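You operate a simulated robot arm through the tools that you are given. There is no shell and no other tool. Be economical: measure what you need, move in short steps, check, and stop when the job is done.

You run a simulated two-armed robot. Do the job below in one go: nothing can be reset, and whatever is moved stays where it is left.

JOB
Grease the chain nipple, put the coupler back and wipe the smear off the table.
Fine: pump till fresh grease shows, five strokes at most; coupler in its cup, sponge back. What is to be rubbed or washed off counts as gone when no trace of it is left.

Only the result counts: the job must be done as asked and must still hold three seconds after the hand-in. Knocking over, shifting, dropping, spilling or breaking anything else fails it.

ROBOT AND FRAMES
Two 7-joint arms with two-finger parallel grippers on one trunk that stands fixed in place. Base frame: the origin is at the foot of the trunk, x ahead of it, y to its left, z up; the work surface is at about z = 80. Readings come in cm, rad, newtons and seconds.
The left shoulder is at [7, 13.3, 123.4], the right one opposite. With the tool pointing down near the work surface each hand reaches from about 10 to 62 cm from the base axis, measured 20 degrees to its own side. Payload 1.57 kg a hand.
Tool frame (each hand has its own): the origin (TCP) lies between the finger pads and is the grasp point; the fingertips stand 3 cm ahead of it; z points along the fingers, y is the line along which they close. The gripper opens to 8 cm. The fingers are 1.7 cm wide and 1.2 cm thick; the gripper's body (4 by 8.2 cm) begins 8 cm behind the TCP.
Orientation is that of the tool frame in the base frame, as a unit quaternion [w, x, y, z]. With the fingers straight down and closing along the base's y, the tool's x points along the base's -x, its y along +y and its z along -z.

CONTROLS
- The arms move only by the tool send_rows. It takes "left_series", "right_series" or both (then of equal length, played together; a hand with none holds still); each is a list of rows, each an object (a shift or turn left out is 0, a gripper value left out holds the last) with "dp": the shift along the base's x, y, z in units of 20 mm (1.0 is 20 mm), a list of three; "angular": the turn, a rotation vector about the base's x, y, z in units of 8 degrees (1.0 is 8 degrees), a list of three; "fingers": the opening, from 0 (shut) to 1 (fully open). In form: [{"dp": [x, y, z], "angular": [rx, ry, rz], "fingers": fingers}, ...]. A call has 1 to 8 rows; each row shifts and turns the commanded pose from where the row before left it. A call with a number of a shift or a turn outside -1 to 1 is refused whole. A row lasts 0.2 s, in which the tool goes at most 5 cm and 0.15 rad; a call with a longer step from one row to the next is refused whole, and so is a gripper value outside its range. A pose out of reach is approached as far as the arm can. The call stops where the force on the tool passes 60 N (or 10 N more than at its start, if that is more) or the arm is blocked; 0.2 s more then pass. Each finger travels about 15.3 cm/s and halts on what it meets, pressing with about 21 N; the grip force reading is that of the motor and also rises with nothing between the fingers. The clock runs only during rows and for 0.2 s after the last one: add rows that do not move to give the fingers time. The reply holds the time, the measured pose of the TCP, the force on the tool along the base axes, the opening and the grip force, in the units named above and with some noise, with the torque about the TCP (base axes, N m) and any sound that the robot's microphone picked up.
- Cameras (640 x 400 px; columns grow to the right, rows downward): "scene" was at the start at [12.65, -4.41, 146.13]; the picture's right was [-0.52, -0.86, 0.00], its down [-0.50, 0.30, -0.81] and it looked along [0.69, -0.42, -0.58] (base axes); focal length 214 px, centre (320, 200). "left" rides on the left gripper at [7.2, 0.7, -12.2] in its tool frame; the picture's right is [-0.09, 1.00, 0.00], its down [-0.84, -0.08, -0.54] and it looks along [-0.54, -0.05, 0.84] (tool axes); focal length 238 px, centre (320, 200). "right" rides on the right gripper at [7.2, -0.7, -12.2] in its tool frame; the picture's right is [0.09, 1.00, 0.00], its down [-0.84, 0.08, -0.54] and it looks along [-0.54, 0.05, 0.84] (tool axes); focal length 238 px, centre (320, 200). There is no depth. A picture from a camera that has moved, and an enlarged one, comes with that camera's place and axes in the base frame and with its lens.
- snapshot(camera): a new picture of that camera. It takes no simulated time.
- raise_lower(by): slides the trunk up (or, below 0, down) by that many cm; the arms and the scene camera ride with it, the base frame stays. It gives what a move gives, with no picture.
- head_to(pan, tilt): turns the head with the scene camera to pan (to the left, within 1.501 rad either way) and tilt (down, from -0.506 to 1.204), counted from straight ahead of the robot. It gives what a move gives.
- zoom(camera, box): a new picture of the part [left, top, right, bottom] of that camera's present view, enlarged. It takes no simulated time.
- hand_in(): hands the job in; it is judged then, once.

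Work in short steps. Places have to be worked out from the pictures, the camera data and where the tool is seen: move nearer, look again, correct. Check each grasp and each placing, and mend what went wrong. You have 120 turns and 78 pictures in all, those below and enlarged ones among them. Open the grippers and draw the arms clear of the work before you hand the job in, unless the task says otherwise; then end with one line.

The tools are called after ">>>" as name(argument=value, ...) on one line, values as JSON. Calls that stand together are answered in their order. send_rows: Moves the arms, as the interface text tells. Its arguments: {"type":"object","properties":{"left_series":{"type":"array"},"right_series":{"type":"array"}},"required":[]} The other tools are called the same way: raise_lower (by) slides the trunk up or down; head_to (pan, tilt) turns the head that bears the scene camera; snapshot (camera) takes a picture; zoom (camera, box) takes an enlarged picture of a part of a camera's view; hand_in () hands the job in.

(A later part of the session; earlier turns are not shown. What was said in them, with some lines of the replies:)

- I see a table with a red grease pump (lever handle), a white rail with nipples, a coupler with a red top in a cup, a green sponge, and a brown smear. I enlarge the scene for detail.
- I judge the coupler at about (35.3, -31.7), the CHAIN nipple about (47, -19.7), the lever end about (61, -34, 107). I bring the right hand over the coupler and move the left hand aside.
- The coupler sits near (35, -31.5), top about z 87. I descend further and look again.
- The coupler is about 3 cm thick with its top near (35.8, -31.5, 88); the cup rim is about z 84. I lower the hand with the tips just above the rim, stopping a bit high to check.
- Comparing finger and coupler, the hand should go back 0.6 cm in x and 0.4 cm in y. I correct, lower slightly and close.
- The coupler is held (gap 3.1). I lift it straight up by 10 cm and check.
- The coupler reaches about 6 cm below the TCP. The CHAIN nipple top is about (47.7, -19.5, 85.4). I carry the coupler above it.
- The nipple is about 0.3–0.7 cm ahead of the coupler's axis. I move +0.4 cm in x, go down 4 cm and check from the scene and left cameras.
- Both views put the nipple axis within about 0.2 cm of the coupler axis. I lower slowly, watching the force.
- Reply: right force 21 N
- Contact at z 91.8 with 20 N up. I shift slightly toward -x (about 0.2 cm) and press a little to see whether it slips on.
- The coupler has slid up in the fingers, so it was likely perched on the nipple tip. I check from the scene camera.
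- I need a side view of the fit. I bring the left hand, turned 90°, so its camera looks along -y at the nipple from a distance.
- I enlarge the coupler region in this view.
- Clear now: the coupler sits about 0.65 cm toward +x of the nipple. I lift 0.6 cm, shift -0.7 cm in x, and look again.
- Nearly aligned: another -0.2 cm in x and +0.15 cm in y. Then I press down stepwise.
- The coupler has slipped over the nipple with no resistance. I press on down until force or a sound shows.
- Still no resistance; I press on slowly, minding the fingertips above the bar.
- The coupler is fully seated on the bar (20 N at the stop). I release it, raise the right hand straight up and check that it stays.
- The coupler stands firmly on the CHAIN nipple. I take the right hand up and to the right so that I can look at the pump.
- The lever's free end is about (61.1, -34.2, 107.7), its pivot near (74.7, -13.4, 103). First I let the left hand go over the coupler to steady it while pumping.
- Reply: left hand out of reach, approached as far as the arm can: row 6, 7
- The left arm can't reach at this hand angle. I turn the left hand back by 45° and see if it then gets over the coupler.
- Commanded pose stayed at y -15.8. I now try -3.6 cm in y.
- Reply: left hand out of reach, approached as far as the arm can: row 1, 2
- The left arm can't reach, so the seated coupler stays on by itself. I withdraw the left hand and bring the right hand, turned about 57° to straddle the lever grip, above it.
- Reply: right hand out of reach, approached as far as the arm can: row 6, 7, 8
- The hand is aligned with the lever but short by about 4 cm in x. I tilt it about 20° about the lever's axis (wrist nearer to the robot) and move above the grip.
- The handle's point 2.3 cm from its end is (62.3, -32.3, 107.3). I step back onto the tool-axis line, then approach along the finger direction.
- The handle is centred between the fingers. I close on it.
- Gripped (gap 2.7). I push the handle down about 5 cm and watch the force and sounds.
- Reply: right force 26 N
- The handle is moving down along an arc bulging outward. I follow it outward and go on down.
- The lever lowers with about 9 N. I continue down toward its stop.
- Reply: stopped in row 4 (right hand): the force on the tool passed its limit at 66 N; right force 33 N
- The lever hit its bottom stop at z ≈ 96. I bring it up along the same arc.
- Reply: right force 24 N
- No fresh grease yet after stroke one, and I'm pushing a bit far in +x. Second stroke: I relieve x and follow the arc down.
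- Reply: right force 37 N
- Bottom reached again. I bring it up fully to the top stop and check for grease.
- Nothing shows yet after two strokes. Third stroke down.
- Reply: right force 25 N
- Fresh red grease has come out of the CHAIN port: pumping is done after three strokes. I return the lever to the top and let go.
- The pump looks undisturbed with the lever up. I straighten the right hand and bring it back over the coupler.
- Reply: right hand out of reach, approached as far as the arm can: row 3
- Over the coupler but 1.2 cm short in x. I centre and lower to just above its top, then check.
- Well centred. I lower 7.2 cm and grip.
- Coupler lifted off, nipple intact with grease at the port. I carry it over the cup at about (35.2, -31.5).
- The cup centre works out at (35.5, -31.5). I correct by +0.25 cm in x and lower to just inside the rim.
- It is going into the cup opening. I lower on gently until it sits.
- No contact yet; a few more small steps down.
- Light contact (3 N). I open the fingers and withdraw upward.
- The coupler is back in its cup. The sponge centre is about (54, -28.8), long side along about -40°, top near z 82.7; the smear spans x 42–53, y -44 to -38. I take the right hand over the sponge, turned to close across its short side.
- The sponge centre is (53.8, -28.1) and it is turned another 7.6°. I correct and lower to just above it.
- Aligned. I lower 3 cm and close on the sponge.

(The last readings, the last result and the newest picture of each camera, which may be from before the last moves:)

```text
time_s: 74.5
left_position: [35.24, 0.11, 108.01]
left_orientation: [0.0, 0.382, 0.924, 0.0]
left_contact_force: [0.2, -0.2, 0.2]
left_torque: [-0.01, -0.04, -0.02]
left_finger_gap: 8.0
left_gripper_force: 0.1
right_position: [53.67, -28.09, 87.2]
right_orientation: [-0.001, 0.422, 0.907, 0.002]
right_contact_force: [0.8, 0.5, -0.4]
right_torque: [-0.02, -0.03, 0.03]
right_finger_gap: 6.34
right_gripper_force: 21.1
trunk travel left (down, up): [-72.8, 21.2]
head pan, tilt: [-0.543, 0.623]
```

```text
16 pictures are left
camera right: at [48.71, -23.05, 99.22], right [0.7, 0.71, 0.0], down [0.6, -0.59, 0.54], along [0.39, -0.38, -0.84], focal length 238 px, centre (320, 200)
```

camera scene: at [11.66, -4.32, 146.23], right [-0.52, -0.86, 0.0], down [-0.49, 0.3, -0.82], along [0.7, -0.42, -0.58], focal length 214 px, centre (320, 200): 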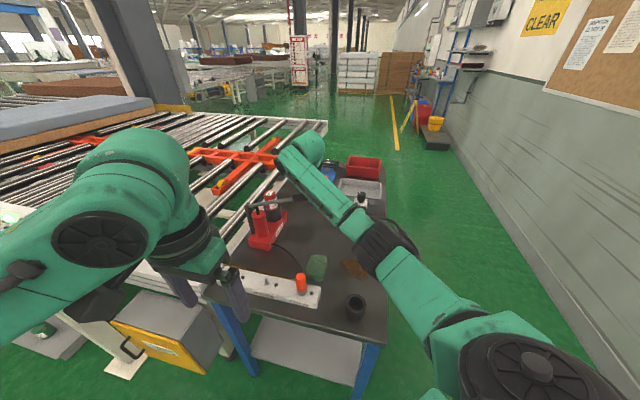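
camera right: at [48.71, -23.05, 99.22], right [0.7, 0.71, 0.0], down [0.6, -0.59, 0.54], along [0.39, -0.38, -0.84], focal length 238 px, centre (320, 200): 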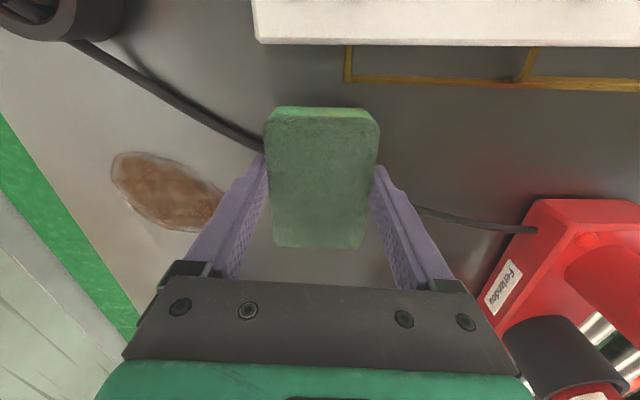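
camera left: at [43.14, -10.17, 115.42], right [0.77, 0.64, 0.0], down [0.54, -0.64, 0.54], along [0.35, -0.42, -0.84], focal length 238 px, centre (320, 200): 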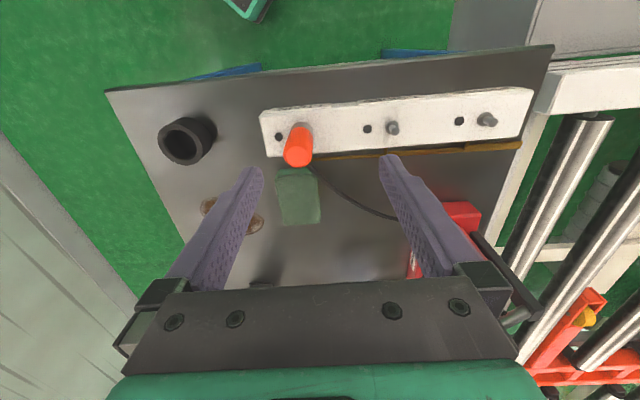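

The sponge is held firmly (placed originally at TCP 53.75, -28.0, 83.9). I carry it to the start of the smear, lower it onto the table and begin the first pass.

>>> send_rows(right_series=[{"dp": [-0.39, -0.86, 0]}, {"dp": [-0.39, -0.86, 0]}, {"dp": [-0.39, -0.86, 0]}, {"dp": [-0.39, -0.86, 0]}, {"dp": [0, 0, -0.6]}, {"dp": [0, 0, -0.6]}, {"dp": [0, 0, -0.5]}, {}])

>>> send_rows(right_series=[{"dp": [-0.7, -0.7, -0.05]}, {"dp": [-0.7, -0.7, 0]}, {"dp": [-0.7, -0.7, 0]}, {"dp": [-0.7, -0.7, 0]}, {"dp": [-0.7, -0.7, 0]}, {"dp": [-0.7, -0.7, 0]}, {}])

>>> snapshot(camera="right")

```text
time_s: 76.3
left_position: [35.06, 0.19, 107.94]
left_orientation: [0.002, 0.381, 0.925, 0.001]
left_contact_force: [1.0, -0.3, 0.3]
left_torque: [-0.03, -0.01, 0.01]
left_finger_gap: 8.02
left_gripper_force: 0.0
right_position: [50.5, -34.79, 83.87]
right_orientation: [0.001, 0.422, 0.906, 0.002]
right_contact_force: [0.8, -0.6, 7.8]
right_torque: [-0.11, -0.02, 0.09]
right_finger_gap: 6.33
right_gripper_force: 21.1
trunk travel left (down, up): [-72.8, 21.2]
head pan, tilt: [-0.543, 0.623]
```

```text
time_s: 77.9
left_position: [35.0, 0.52, 107.94]
left_orientation: [0.001, 0.381, 0.924, -0.003]
left_contact_force: [0.2, 0.0, 0.2]
left_torque: [0.0, -0.01, 0.0]
left_finger_gap: 8.02
left_gripper_force: 0.2
right_position: [42.18, -43.08, 83.85]
right_orientation: [0.001, 0.422, 0.907, 0.0]
right_contact_force: [8.1, 8.7, 16.8]
right_torque: [0.31, -0.42, 0.19]
right_finger_gap: 6.34
right_gripper_force: 21.3
trunk travel left (down, up): [-72.8, 21.2]
head pan, tilt: [-0.543, 0.623]
```

```text
15 pictures are left
camera right: at [37.15, -38.09, 95.89], right [0.7, 0.71, 0.0], down [0.6, -0.59, 0.54], along [0.39, -0.38, -0.84], focal length 238 px, centre (320, 200)
```

right: 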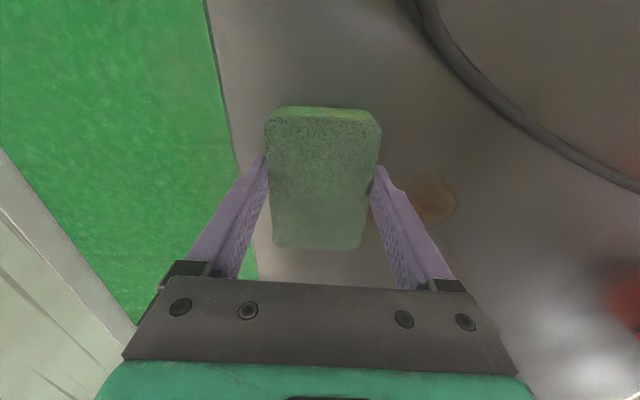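

The wiped strip is clear. I shift over by 5 cm and sweep back over the rest.

>>> send_rows(right_series=[{"dp": [0.88, -0.88, 0]}, {"dp": [0.88, -0.88, 0]}, {"dp": [0.7, 0.7, 0]}, {"dp": [0.7, 0.7, 0]}, {"dp": [0.7, 0.7, 0]}, {"dp": [0.7, 0.7, 0]}, {"dp": [0.7, 0.7, 0]}, {"dp": [0.7, 0.7, 0]}])

>>> send_rows(right_series=[{"dp": [-0.6, 0.6, 0]}, {"dp": [-0.6, 0.6, 0]}, {"dp": [-0.7, -0.7, 0]}, {"dp": [-0.7, -0.7, 0]}, {"dp": [-0.7, -0.7, 0]}, {"dp": [-0.7, -0.7, 0]}, {"dp": [-0.7, -0.7, 0]}, {"dp": [-0.7, -0.7, 0]}])

>>> snapshot(camera="right")

```text
time_s: 79.7
left_position: [34.94, 0.17, 107.97]
left_orientation: [0.001, 0.381, 0.925, -0.001]
left_contact_force: [-0.3, 0.0, -0.3]
left_torque: [-0.01, 0.01, 0.03]
left_finger_gap: 8.0
left_gripper_force: 0.0
right_position: [54.14, -38.2, 83.71]
right_orientation: [0.0, 0.421, 0.907, 0.003]
right_contact_force: [-5.0, -3.7, 7.0]
right_torque: [-0.07, 0.14, -0.01]
right_finger_gap: 6.33
right_gripper_force: 20.7
trunk travel left (down, up): [-72.8, 21.2]
head pan, tilt: [-0.543, 0.623]
```

```text
time_s: 81.5
left_position: [35.12, 0.33, 108.06]
left_orientation: [0.001, 0.381, 0.925, -0.001]
left_contact_force: [-0.6, -0.9, 1.0]
left_torque: [0.01, -0.03, 0.02]
left_finger_gap: 7.99
left_gripper_force: 0.1
right_position: [43.1, -44.3, 83.7]
right_orientation: [0.0, 0.421, 0.907, 0.001]
right_contact_force: [4.2, 5.3, 9.0]
right_torque: [0.09, -0.2, 0.06]
right_finger_gap: 6.32
right_gripper_force: 20.7
trunk travel left (down, up): [-72.8, 21.2]
head pan, tilt: [-0.543, 0.623]
```

```text
14 pictures are left
camera right: at [38.16, -39.27, 95.84], right [0.7, 0.71, 0.0], down [0.6, -0.59, 0.54], along [0.39, -0.38, -0.84], focal length 238 px, centre (320, 200)
```

right: 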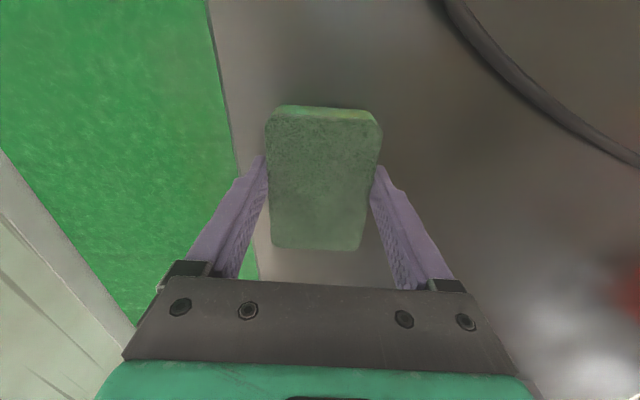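

No trace visible here. For safety I make one more pass along both flanks, then lift and look.

>>> send_rows(right_series=[{"dp": [-0.6, 0.6, 0]}, {"dp": [-0.2, 0.2, -0.05]}, {"dp": [0.7, 0.7, 0]}, {"dp": [0.7, 0.7, 0]}, {"dp": [0.7, 0.7, 0]}, {"dp": [0.7, 0.7, 0]}, {"dp": [0.7, 0.7, 0]}, {"dp": [0.7, 0.7, 0]}])

>>> send_rows(right_series=[{"dp": [0.8, -0.8, 0]}, {"dp": [0.8, -0.8, 0]}, {"dp": [0.5, -0.5, 0]}, {"dp": [-0.8, -0.8, 0]}, {"dp": [-0.8, -0.8, 0]}, {"dp": [-0.8, -0.8, 0]}, {"dp": [-0.8, -0.8, 0]}, {"dp": [-0.6, -0.6, 0]}])

>>> send_rows(right_series=[{"dp": [0, 0, 0.6]}, {"dp": [0, 0, 0.8]}, {"dp": [0.3, 0.9, 0.6]}, {"dp": [0.5, 1, 0]}, {"dp": [0.5, 1, 0]}, {"dp": [0.5, 1, 0]}, {"dp": [0.5, 1, 0]}, {"dp": [0.5, 1, 0]}])

>>> snapshot(camera="right")

>>> zoom(camera="scene", box=[240, 190, 420, 320])

```text
time_s: 83.3
left_position: [34.79, 0.29, 108.02]
left_orientation: [0.001, 0.38, 0.925, 0.0]
left_contact_force: [0.2, 0.8, 0.4]
left_torque: [0.01, 0.0, 0.0]
left_finger_gap: 8.0
left_gripper_force: 0.1
right_position: [49.95, -34.14, 83.65]
right_orientation: [-0.001, 0.422, 0.907, 0.002]
right_contact_force: [-6.3, -6.7, 11.1]
right_torque: [-0.33, 0.21, -0.09]
right_finger_gap: 6.32
right_gripper_force: 21.2
trunk travel left (down, up): [-72.8, 21.2]
head pan, tilt: [-0.543, 0.623]
```

```text
time_s: 85.1
left_position: [34.99, 0.3, 107.9]
left_orientation: [0.001, 0.382, 0.924, -0.001]
left_contact_force: [0.6, 0.8, -0.3]
left_torque: [-0.04, -0.02, 0.05]
left_finger_gap: 7.98
left_gripper_force: 0.1
right_position: [46.61, -45.9, 83.65]
right_orientation: [-0.001, 0.422, 0.907, 0.0]
right_contact_force: [4.0, 4.7, 8.6]
right_torque: [0.1, -0.19, 0.09]
right_finger_gap: 6.34
right_gripper_force: 20.3
trunk travel left (down, up): [-72.8, 21.2]
head pan, tilt: [-0.543, 0.623]
```

```text
time_s: 86.9
left_position: [35.09, 0.23, 107.87]
left_orientation: [-0.001, 0.381, 0.925, -0.001]
left_contact_force: [0.0, -0.4, -0.4]
left_torque: [-0.02, 0.0, 0.0]
left_finger_gap: 8.0
left_gripper_force: 0.0
right_position: [52.35, -34.53, 87.53]
right_orientation: [0.0, 0.423, 0.906, 0.002]
right_contact_force: [0.1, 0.3, -0.5]
right_torque: [-0.02, 0.01, -0.02]
right_finger_gap: 6.31
right_gripper_force: 21.3
trunk travel left (down, up): [-72.8, 21.2]
head pan, tilt: [-0.543, 0.623]
```

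```text
13 pictures are left
camera right: at [47.24, -29.43, 99.74], right [0.7, 0.71, 0.0], down [0.6, -0.59, 0.54], along [0.39, -0.38, -0.84], focal length 238 px, centre (320, 200)
```

right: 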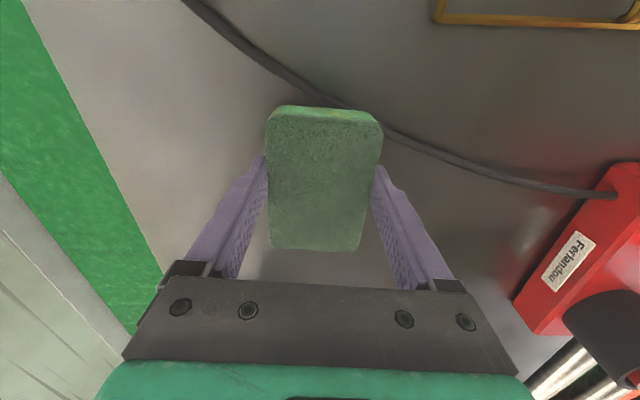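

```text
3.08 times, centred on (330, 255) of scene
camera zoom: at [12.69, -4.31, 138.13], right [-0.52, -0.86, 0.0], down [-0.5, 0.3, -0.81], along [0.69, -0.42, -0.58], focal length 660 px, centre (289, 31)
```

zoom: 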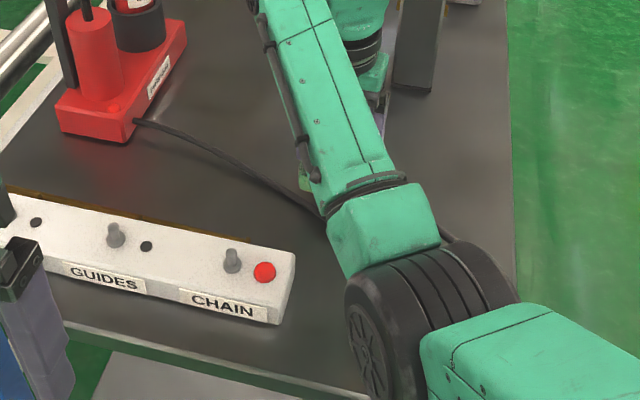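

The table is clean where the smear was. I take the sponge back to its original place and set it down.

>>> send_rows(right_series=[{"dp": [0.175, 0.815, 0]}, {"dp": [0.175, 0.815, 0]}, {"dp": [0.175, 0.815, 0]}, {"dp": [0.175, 0.815, 0]}, {}])

>>> send_rows(right_series=[{"dp": [0, 0, -0.7]}, {"dp": [0, 0, -0.6]}, {"dp": [0, 0, -0.3]}, {"dp": [0, 0, -0.15]}, {}])

```text
time_s: 88.1
left_position: [34.99, 0.11, 107.89]
left_orientation: [0.0, 0.381, 0.925, 0.0]
left_contact_force: [0.4, 1.0, 0.1]
left_torque: [-0.02, -0.01, 0.0]
left_finger_gap: 7.98
left_gripper_force: 0.0
right_position: [53.75, -27.91, 87.71]
right_orientation: [0.0, 0.421, 0.907, 0.002]
right_contact_force: [0.0, 0.4, -0.4]
right_torque: [0.02, -0.02, 0.0]
right_finger_gap: 6.33
right_gripper_force: 21.0
trunk travel left (down, up): [-72.8, 21.2]
head pan, tilt: [-0.543, 0.623]
```

```text
time_s: 89.3
left_position: [35.15, 0.16, 107.95]
left_orientation: [0.0, 0.381, 0.924, 0.0]
left_contact_force: [0.4, -0.3, 0.5]
left_torque: [0.02, -0.03, 0.0]
left_finger_gap: 7.99
left_gripper_force: 0.0
right_position: [53.63, -27.98, 83.98]
right_orientation: [-0.001, 0.421, 0.907, 0.001]
right_contact_force: [0.1, -0.8, -0.7]
right_torque: [0.04, 0.0, 0.0]
right_finger_gap: 6.31
right_gripper_force: 21.0
trunk travel left (down, up): [-72.8, 21.2]
head pan, tilt: [-0.543, 0.623]
```

Almost down; a last 0.2 cm, then I release and rise.

>>> send_rows(right_series=[{"dp": [0, 0, -0.08]}, {"dp": [0, 0, -0.05]}, {}])

>>> send_rows(right_series=[{"fingers": 0.9}, {"fingers": 1}, {"fingers": 1}, {"dp": [0, 0, 0.6]}, {"dp": [0, 0, 0.9]}, {"dp": [0, 0, 0.9]}, {"dp": [0, 0, 0.9]}, {"dp": [0, 0, 0.9]}])

>>> send_rows(right_series=[{"dp": [-0.8, -0.4, 0.9]}, {"dp": [-0.8, -0.4, 0.9]}, {"dp": [-0.8, -0.4, 0.9]}, {"dp": [-0.8, -0.4, 0.9]}, {"dp": [-0.8, -0.4, 0.9]}, {"dp": [-0.8, -0.4, 0.9]}, {"dp": [-0.8, -0.4, 0.9]}, {"dp": [-0.8, -0.4, 0.9]}])

>>> snapshot(camera="right")

>>> zoom(camera="scene", box=[220, 150, 420, 320])

```text
time_s: 90.1
left_position: [35.12, 0.15, 107.95]
left_orientation: [0.0, 0.381, 0.925, -0.001]
left_contact_force: [0.0, 0.6, 0.6]
left_torque: [-0.01, 0.0, 0.01]
left_finger_gap: 8.03
left_gripper_force: 0.0
right_position: [53.8, -27.95, 83.74]
right_orientation: [-0.001, 0.422, 0.907, 0.002]
right_contact_force: [-0.7, 0.7, -0.1]
right_torque: [-0.02, 0.0, -0.02]
right_finger_gap: 6.33
right_gripper_force: 21.5
trunk travel left (down, up): [-72.8, 21.2]
head pan, tilt: [-0.543, 0.623]
```

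```text
time_s: 91.9
left_position: [35.24, 0.28, 107.91]
left_orientation: [0.0, 0.381, 0.924, -0.001]
left_contact_force: [0.6, 0.1, 0.0]
left_torque: [-0.01, 0.02, -0.01]
left_finger_gap: 7.97
left_gripper_force: 0.0
right_position: [53.78, -27.88, 92.27]
right_orientation: [-0.001, 0.422, 0.907, 0.001]
right_contact_force: [-0.6, 0.2, 1.2]
right_torque: [-0.02, 0.0, 0.0]
right_finger_gap: 7.96
right_gripper_force: 0.1
trunk travel left (down, up): [-72.8, 21.2]
head pan, tilt: [-0.543, 0.623]
```

```text
time_s: 93.7
left_position: [34.95, 0.21, 107.94]
left_orientation: [0.0, 0.381, 0.924, 0.001]
left_contact_force: [0.4, -0.7, 0.3]
left_torque: [0.01, 0.0, -0.01]
left_finger_gap: 8.0
left_gripper_force: 0.0
right_position: [41.92, -35.89, 106.38]
right_orientation: [-0.001, 0.422, 0.907, 0.001]
right_contact_force: [0.2, -0.4, 1.4]
right_torque: [-0.01, -0.02, 0.02]
right_finger_gap: 7.99
right_gripper_force: 0.0
right hand out of reach, approached as far as the arm can: row 4, 5, 6, 7
trunk travel left (down, up): [-72.8, 21.2]
head pan, tilt: [-0.543, 0.623]
```

```text
11 pictures are left
camera right: at [36.91, -30.83, 118.51], right [0.7, 0.71, 0.0], down [0.6, -0.59, 0.54], along [0.39, -0.38, -0.84], focal length 238 px, centre (320, 200)
```

right: 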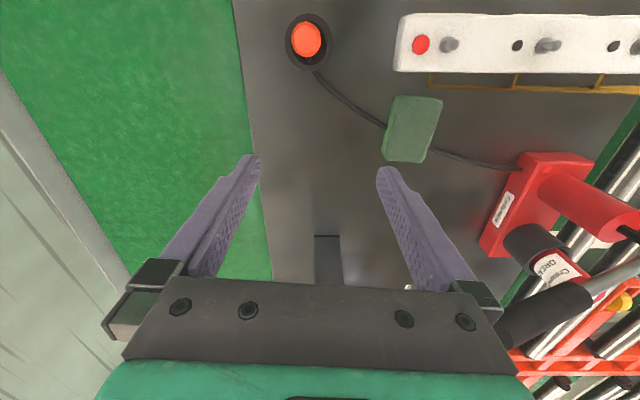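

```text
2.35 times, centred on (320, 235) of scene
camera zoom: at [12.58, -4.41, 138.14], right [-0.52, -0.86, 0.0], down [-0.5, 0.3, -0.81], along [0.7, -0.42, -0.58], focal length 505 px, centre (320, 118)
```

zoom: 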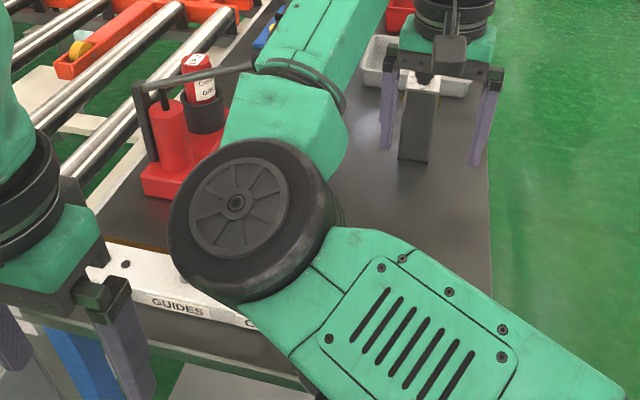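

Everything is in place; I check the wiped spot and the sponge closely.

>>> zoom(camera="right", box=[235, 0, 455, 240])

```text
1.67 times, centred on (345, 120) of right
camera zoom: at [36.91, -30.83, 118.51], right [0.7, 0.71, 0.0], down [0.6, -0.59, 0.54], along [0.39, -0.38, -0.84], focal length 397 px, centre (278, 333)
```

zoom: 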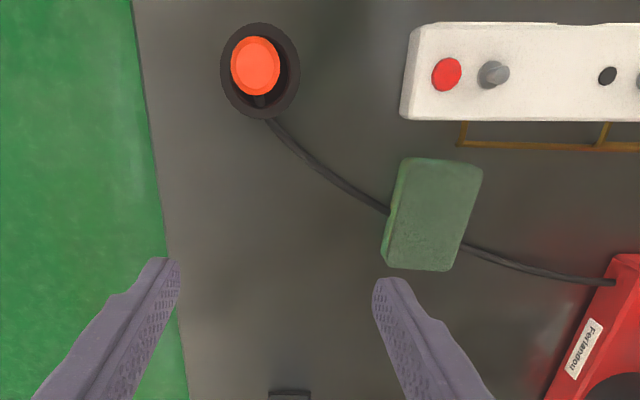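

The smear is gone without trace, the sponge and coupler are back. I raise the trunk again so both hands are well clear, then hand in.

>>> raise_lower(by=8)

>>> send_rows(right_series=[{"dp": [-0.8, 0, 0.3]}, {"dp": [-0.8, 0, 0.3]}, {"dp": [-0.8, 0, 0.3]}, {"dp": [-0.8, 0, 0.3]}, {}, {}])

>>> snapshot(camera="scene")

```text
time_s: 94.8
left_position: [35.01, 0.2, 115.84]
left_orientation: [0.0, 0.381, 0.925, 0.0]
left_contact_force: [-0.6, -0.6, -0.1]
left_torque: [0.01, 0.0, -0.01]
left_finger_gap: 7.98
left_gripper_force: 0.1
right_position: [42.04, -35.87, 114.3]
right_orientation: [-0.001, 0.421, 0.907, 0.002]
right_contact_force: [0.4, 0.0, -0.1]
right_torque: [0.02, -0.02, 0.0]
right_finger_gap: 8.01
right_gripper_force: 0.1
trunk travel left (down, up): [-80.8, 13.2]
head pan, tilt: [-0.543, 0.623]
```

```text
time_s: 96.2
left_position: [35.11, 0.17, 115.88]
left_orientation: [0.0, 0.382, 0.924, -0.001]
left_contact_force: [0.3, -0.1, 0.0]
left_torque: [0.0, -0.01, 0.01]
left_finger_gap: 8.01
left_gripper_force: 0.0
right_position: [36.56, -37.56, 116.76]
right_orientation: [-0.001, 0.422, 0.907, 0.001]
right_contact_force: [-0.1, 0.5, -0.6]
right_torque: [0.03, -0.02, -0.03]
right_finger_gap: 8.02
right_gripper_force: 0.1
right hand out of reach, approached as far as the arm can: row 1, 2, 3
trunk travel left (down, up): [-80.8, 13.2]
head pan, tilt: [-0.543, 0.623]
```

```text
8 pictures are left
camera scene: at [12.69, -4.39, 146.13], right [-0.52, -0.86, 0.0], down [-0.5, 0.3, -0.81], along [0.69, -0.42, -0.58], focal length 214 px, centre (320, 200)
```

scene: 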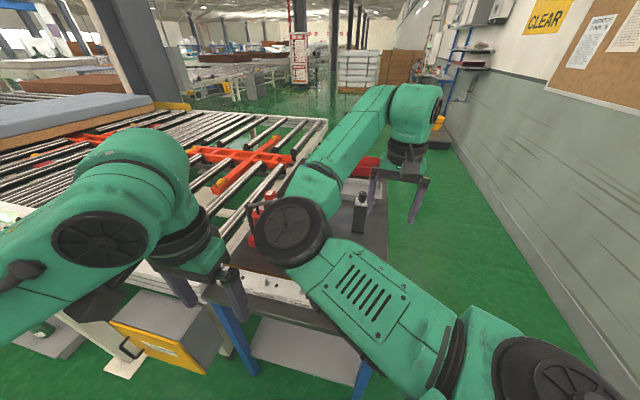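

Both hands are open and clear and nothing was disturbed. I hand in.

>>> hand_in()

```text
The job is handed in.
```

I greased the CHAIN nipple in three strokes, stopping when fresh grease showed at its port. The coupler is back in its cup, the smear is wiped off with no trace visible, and the sponge is back in its place.
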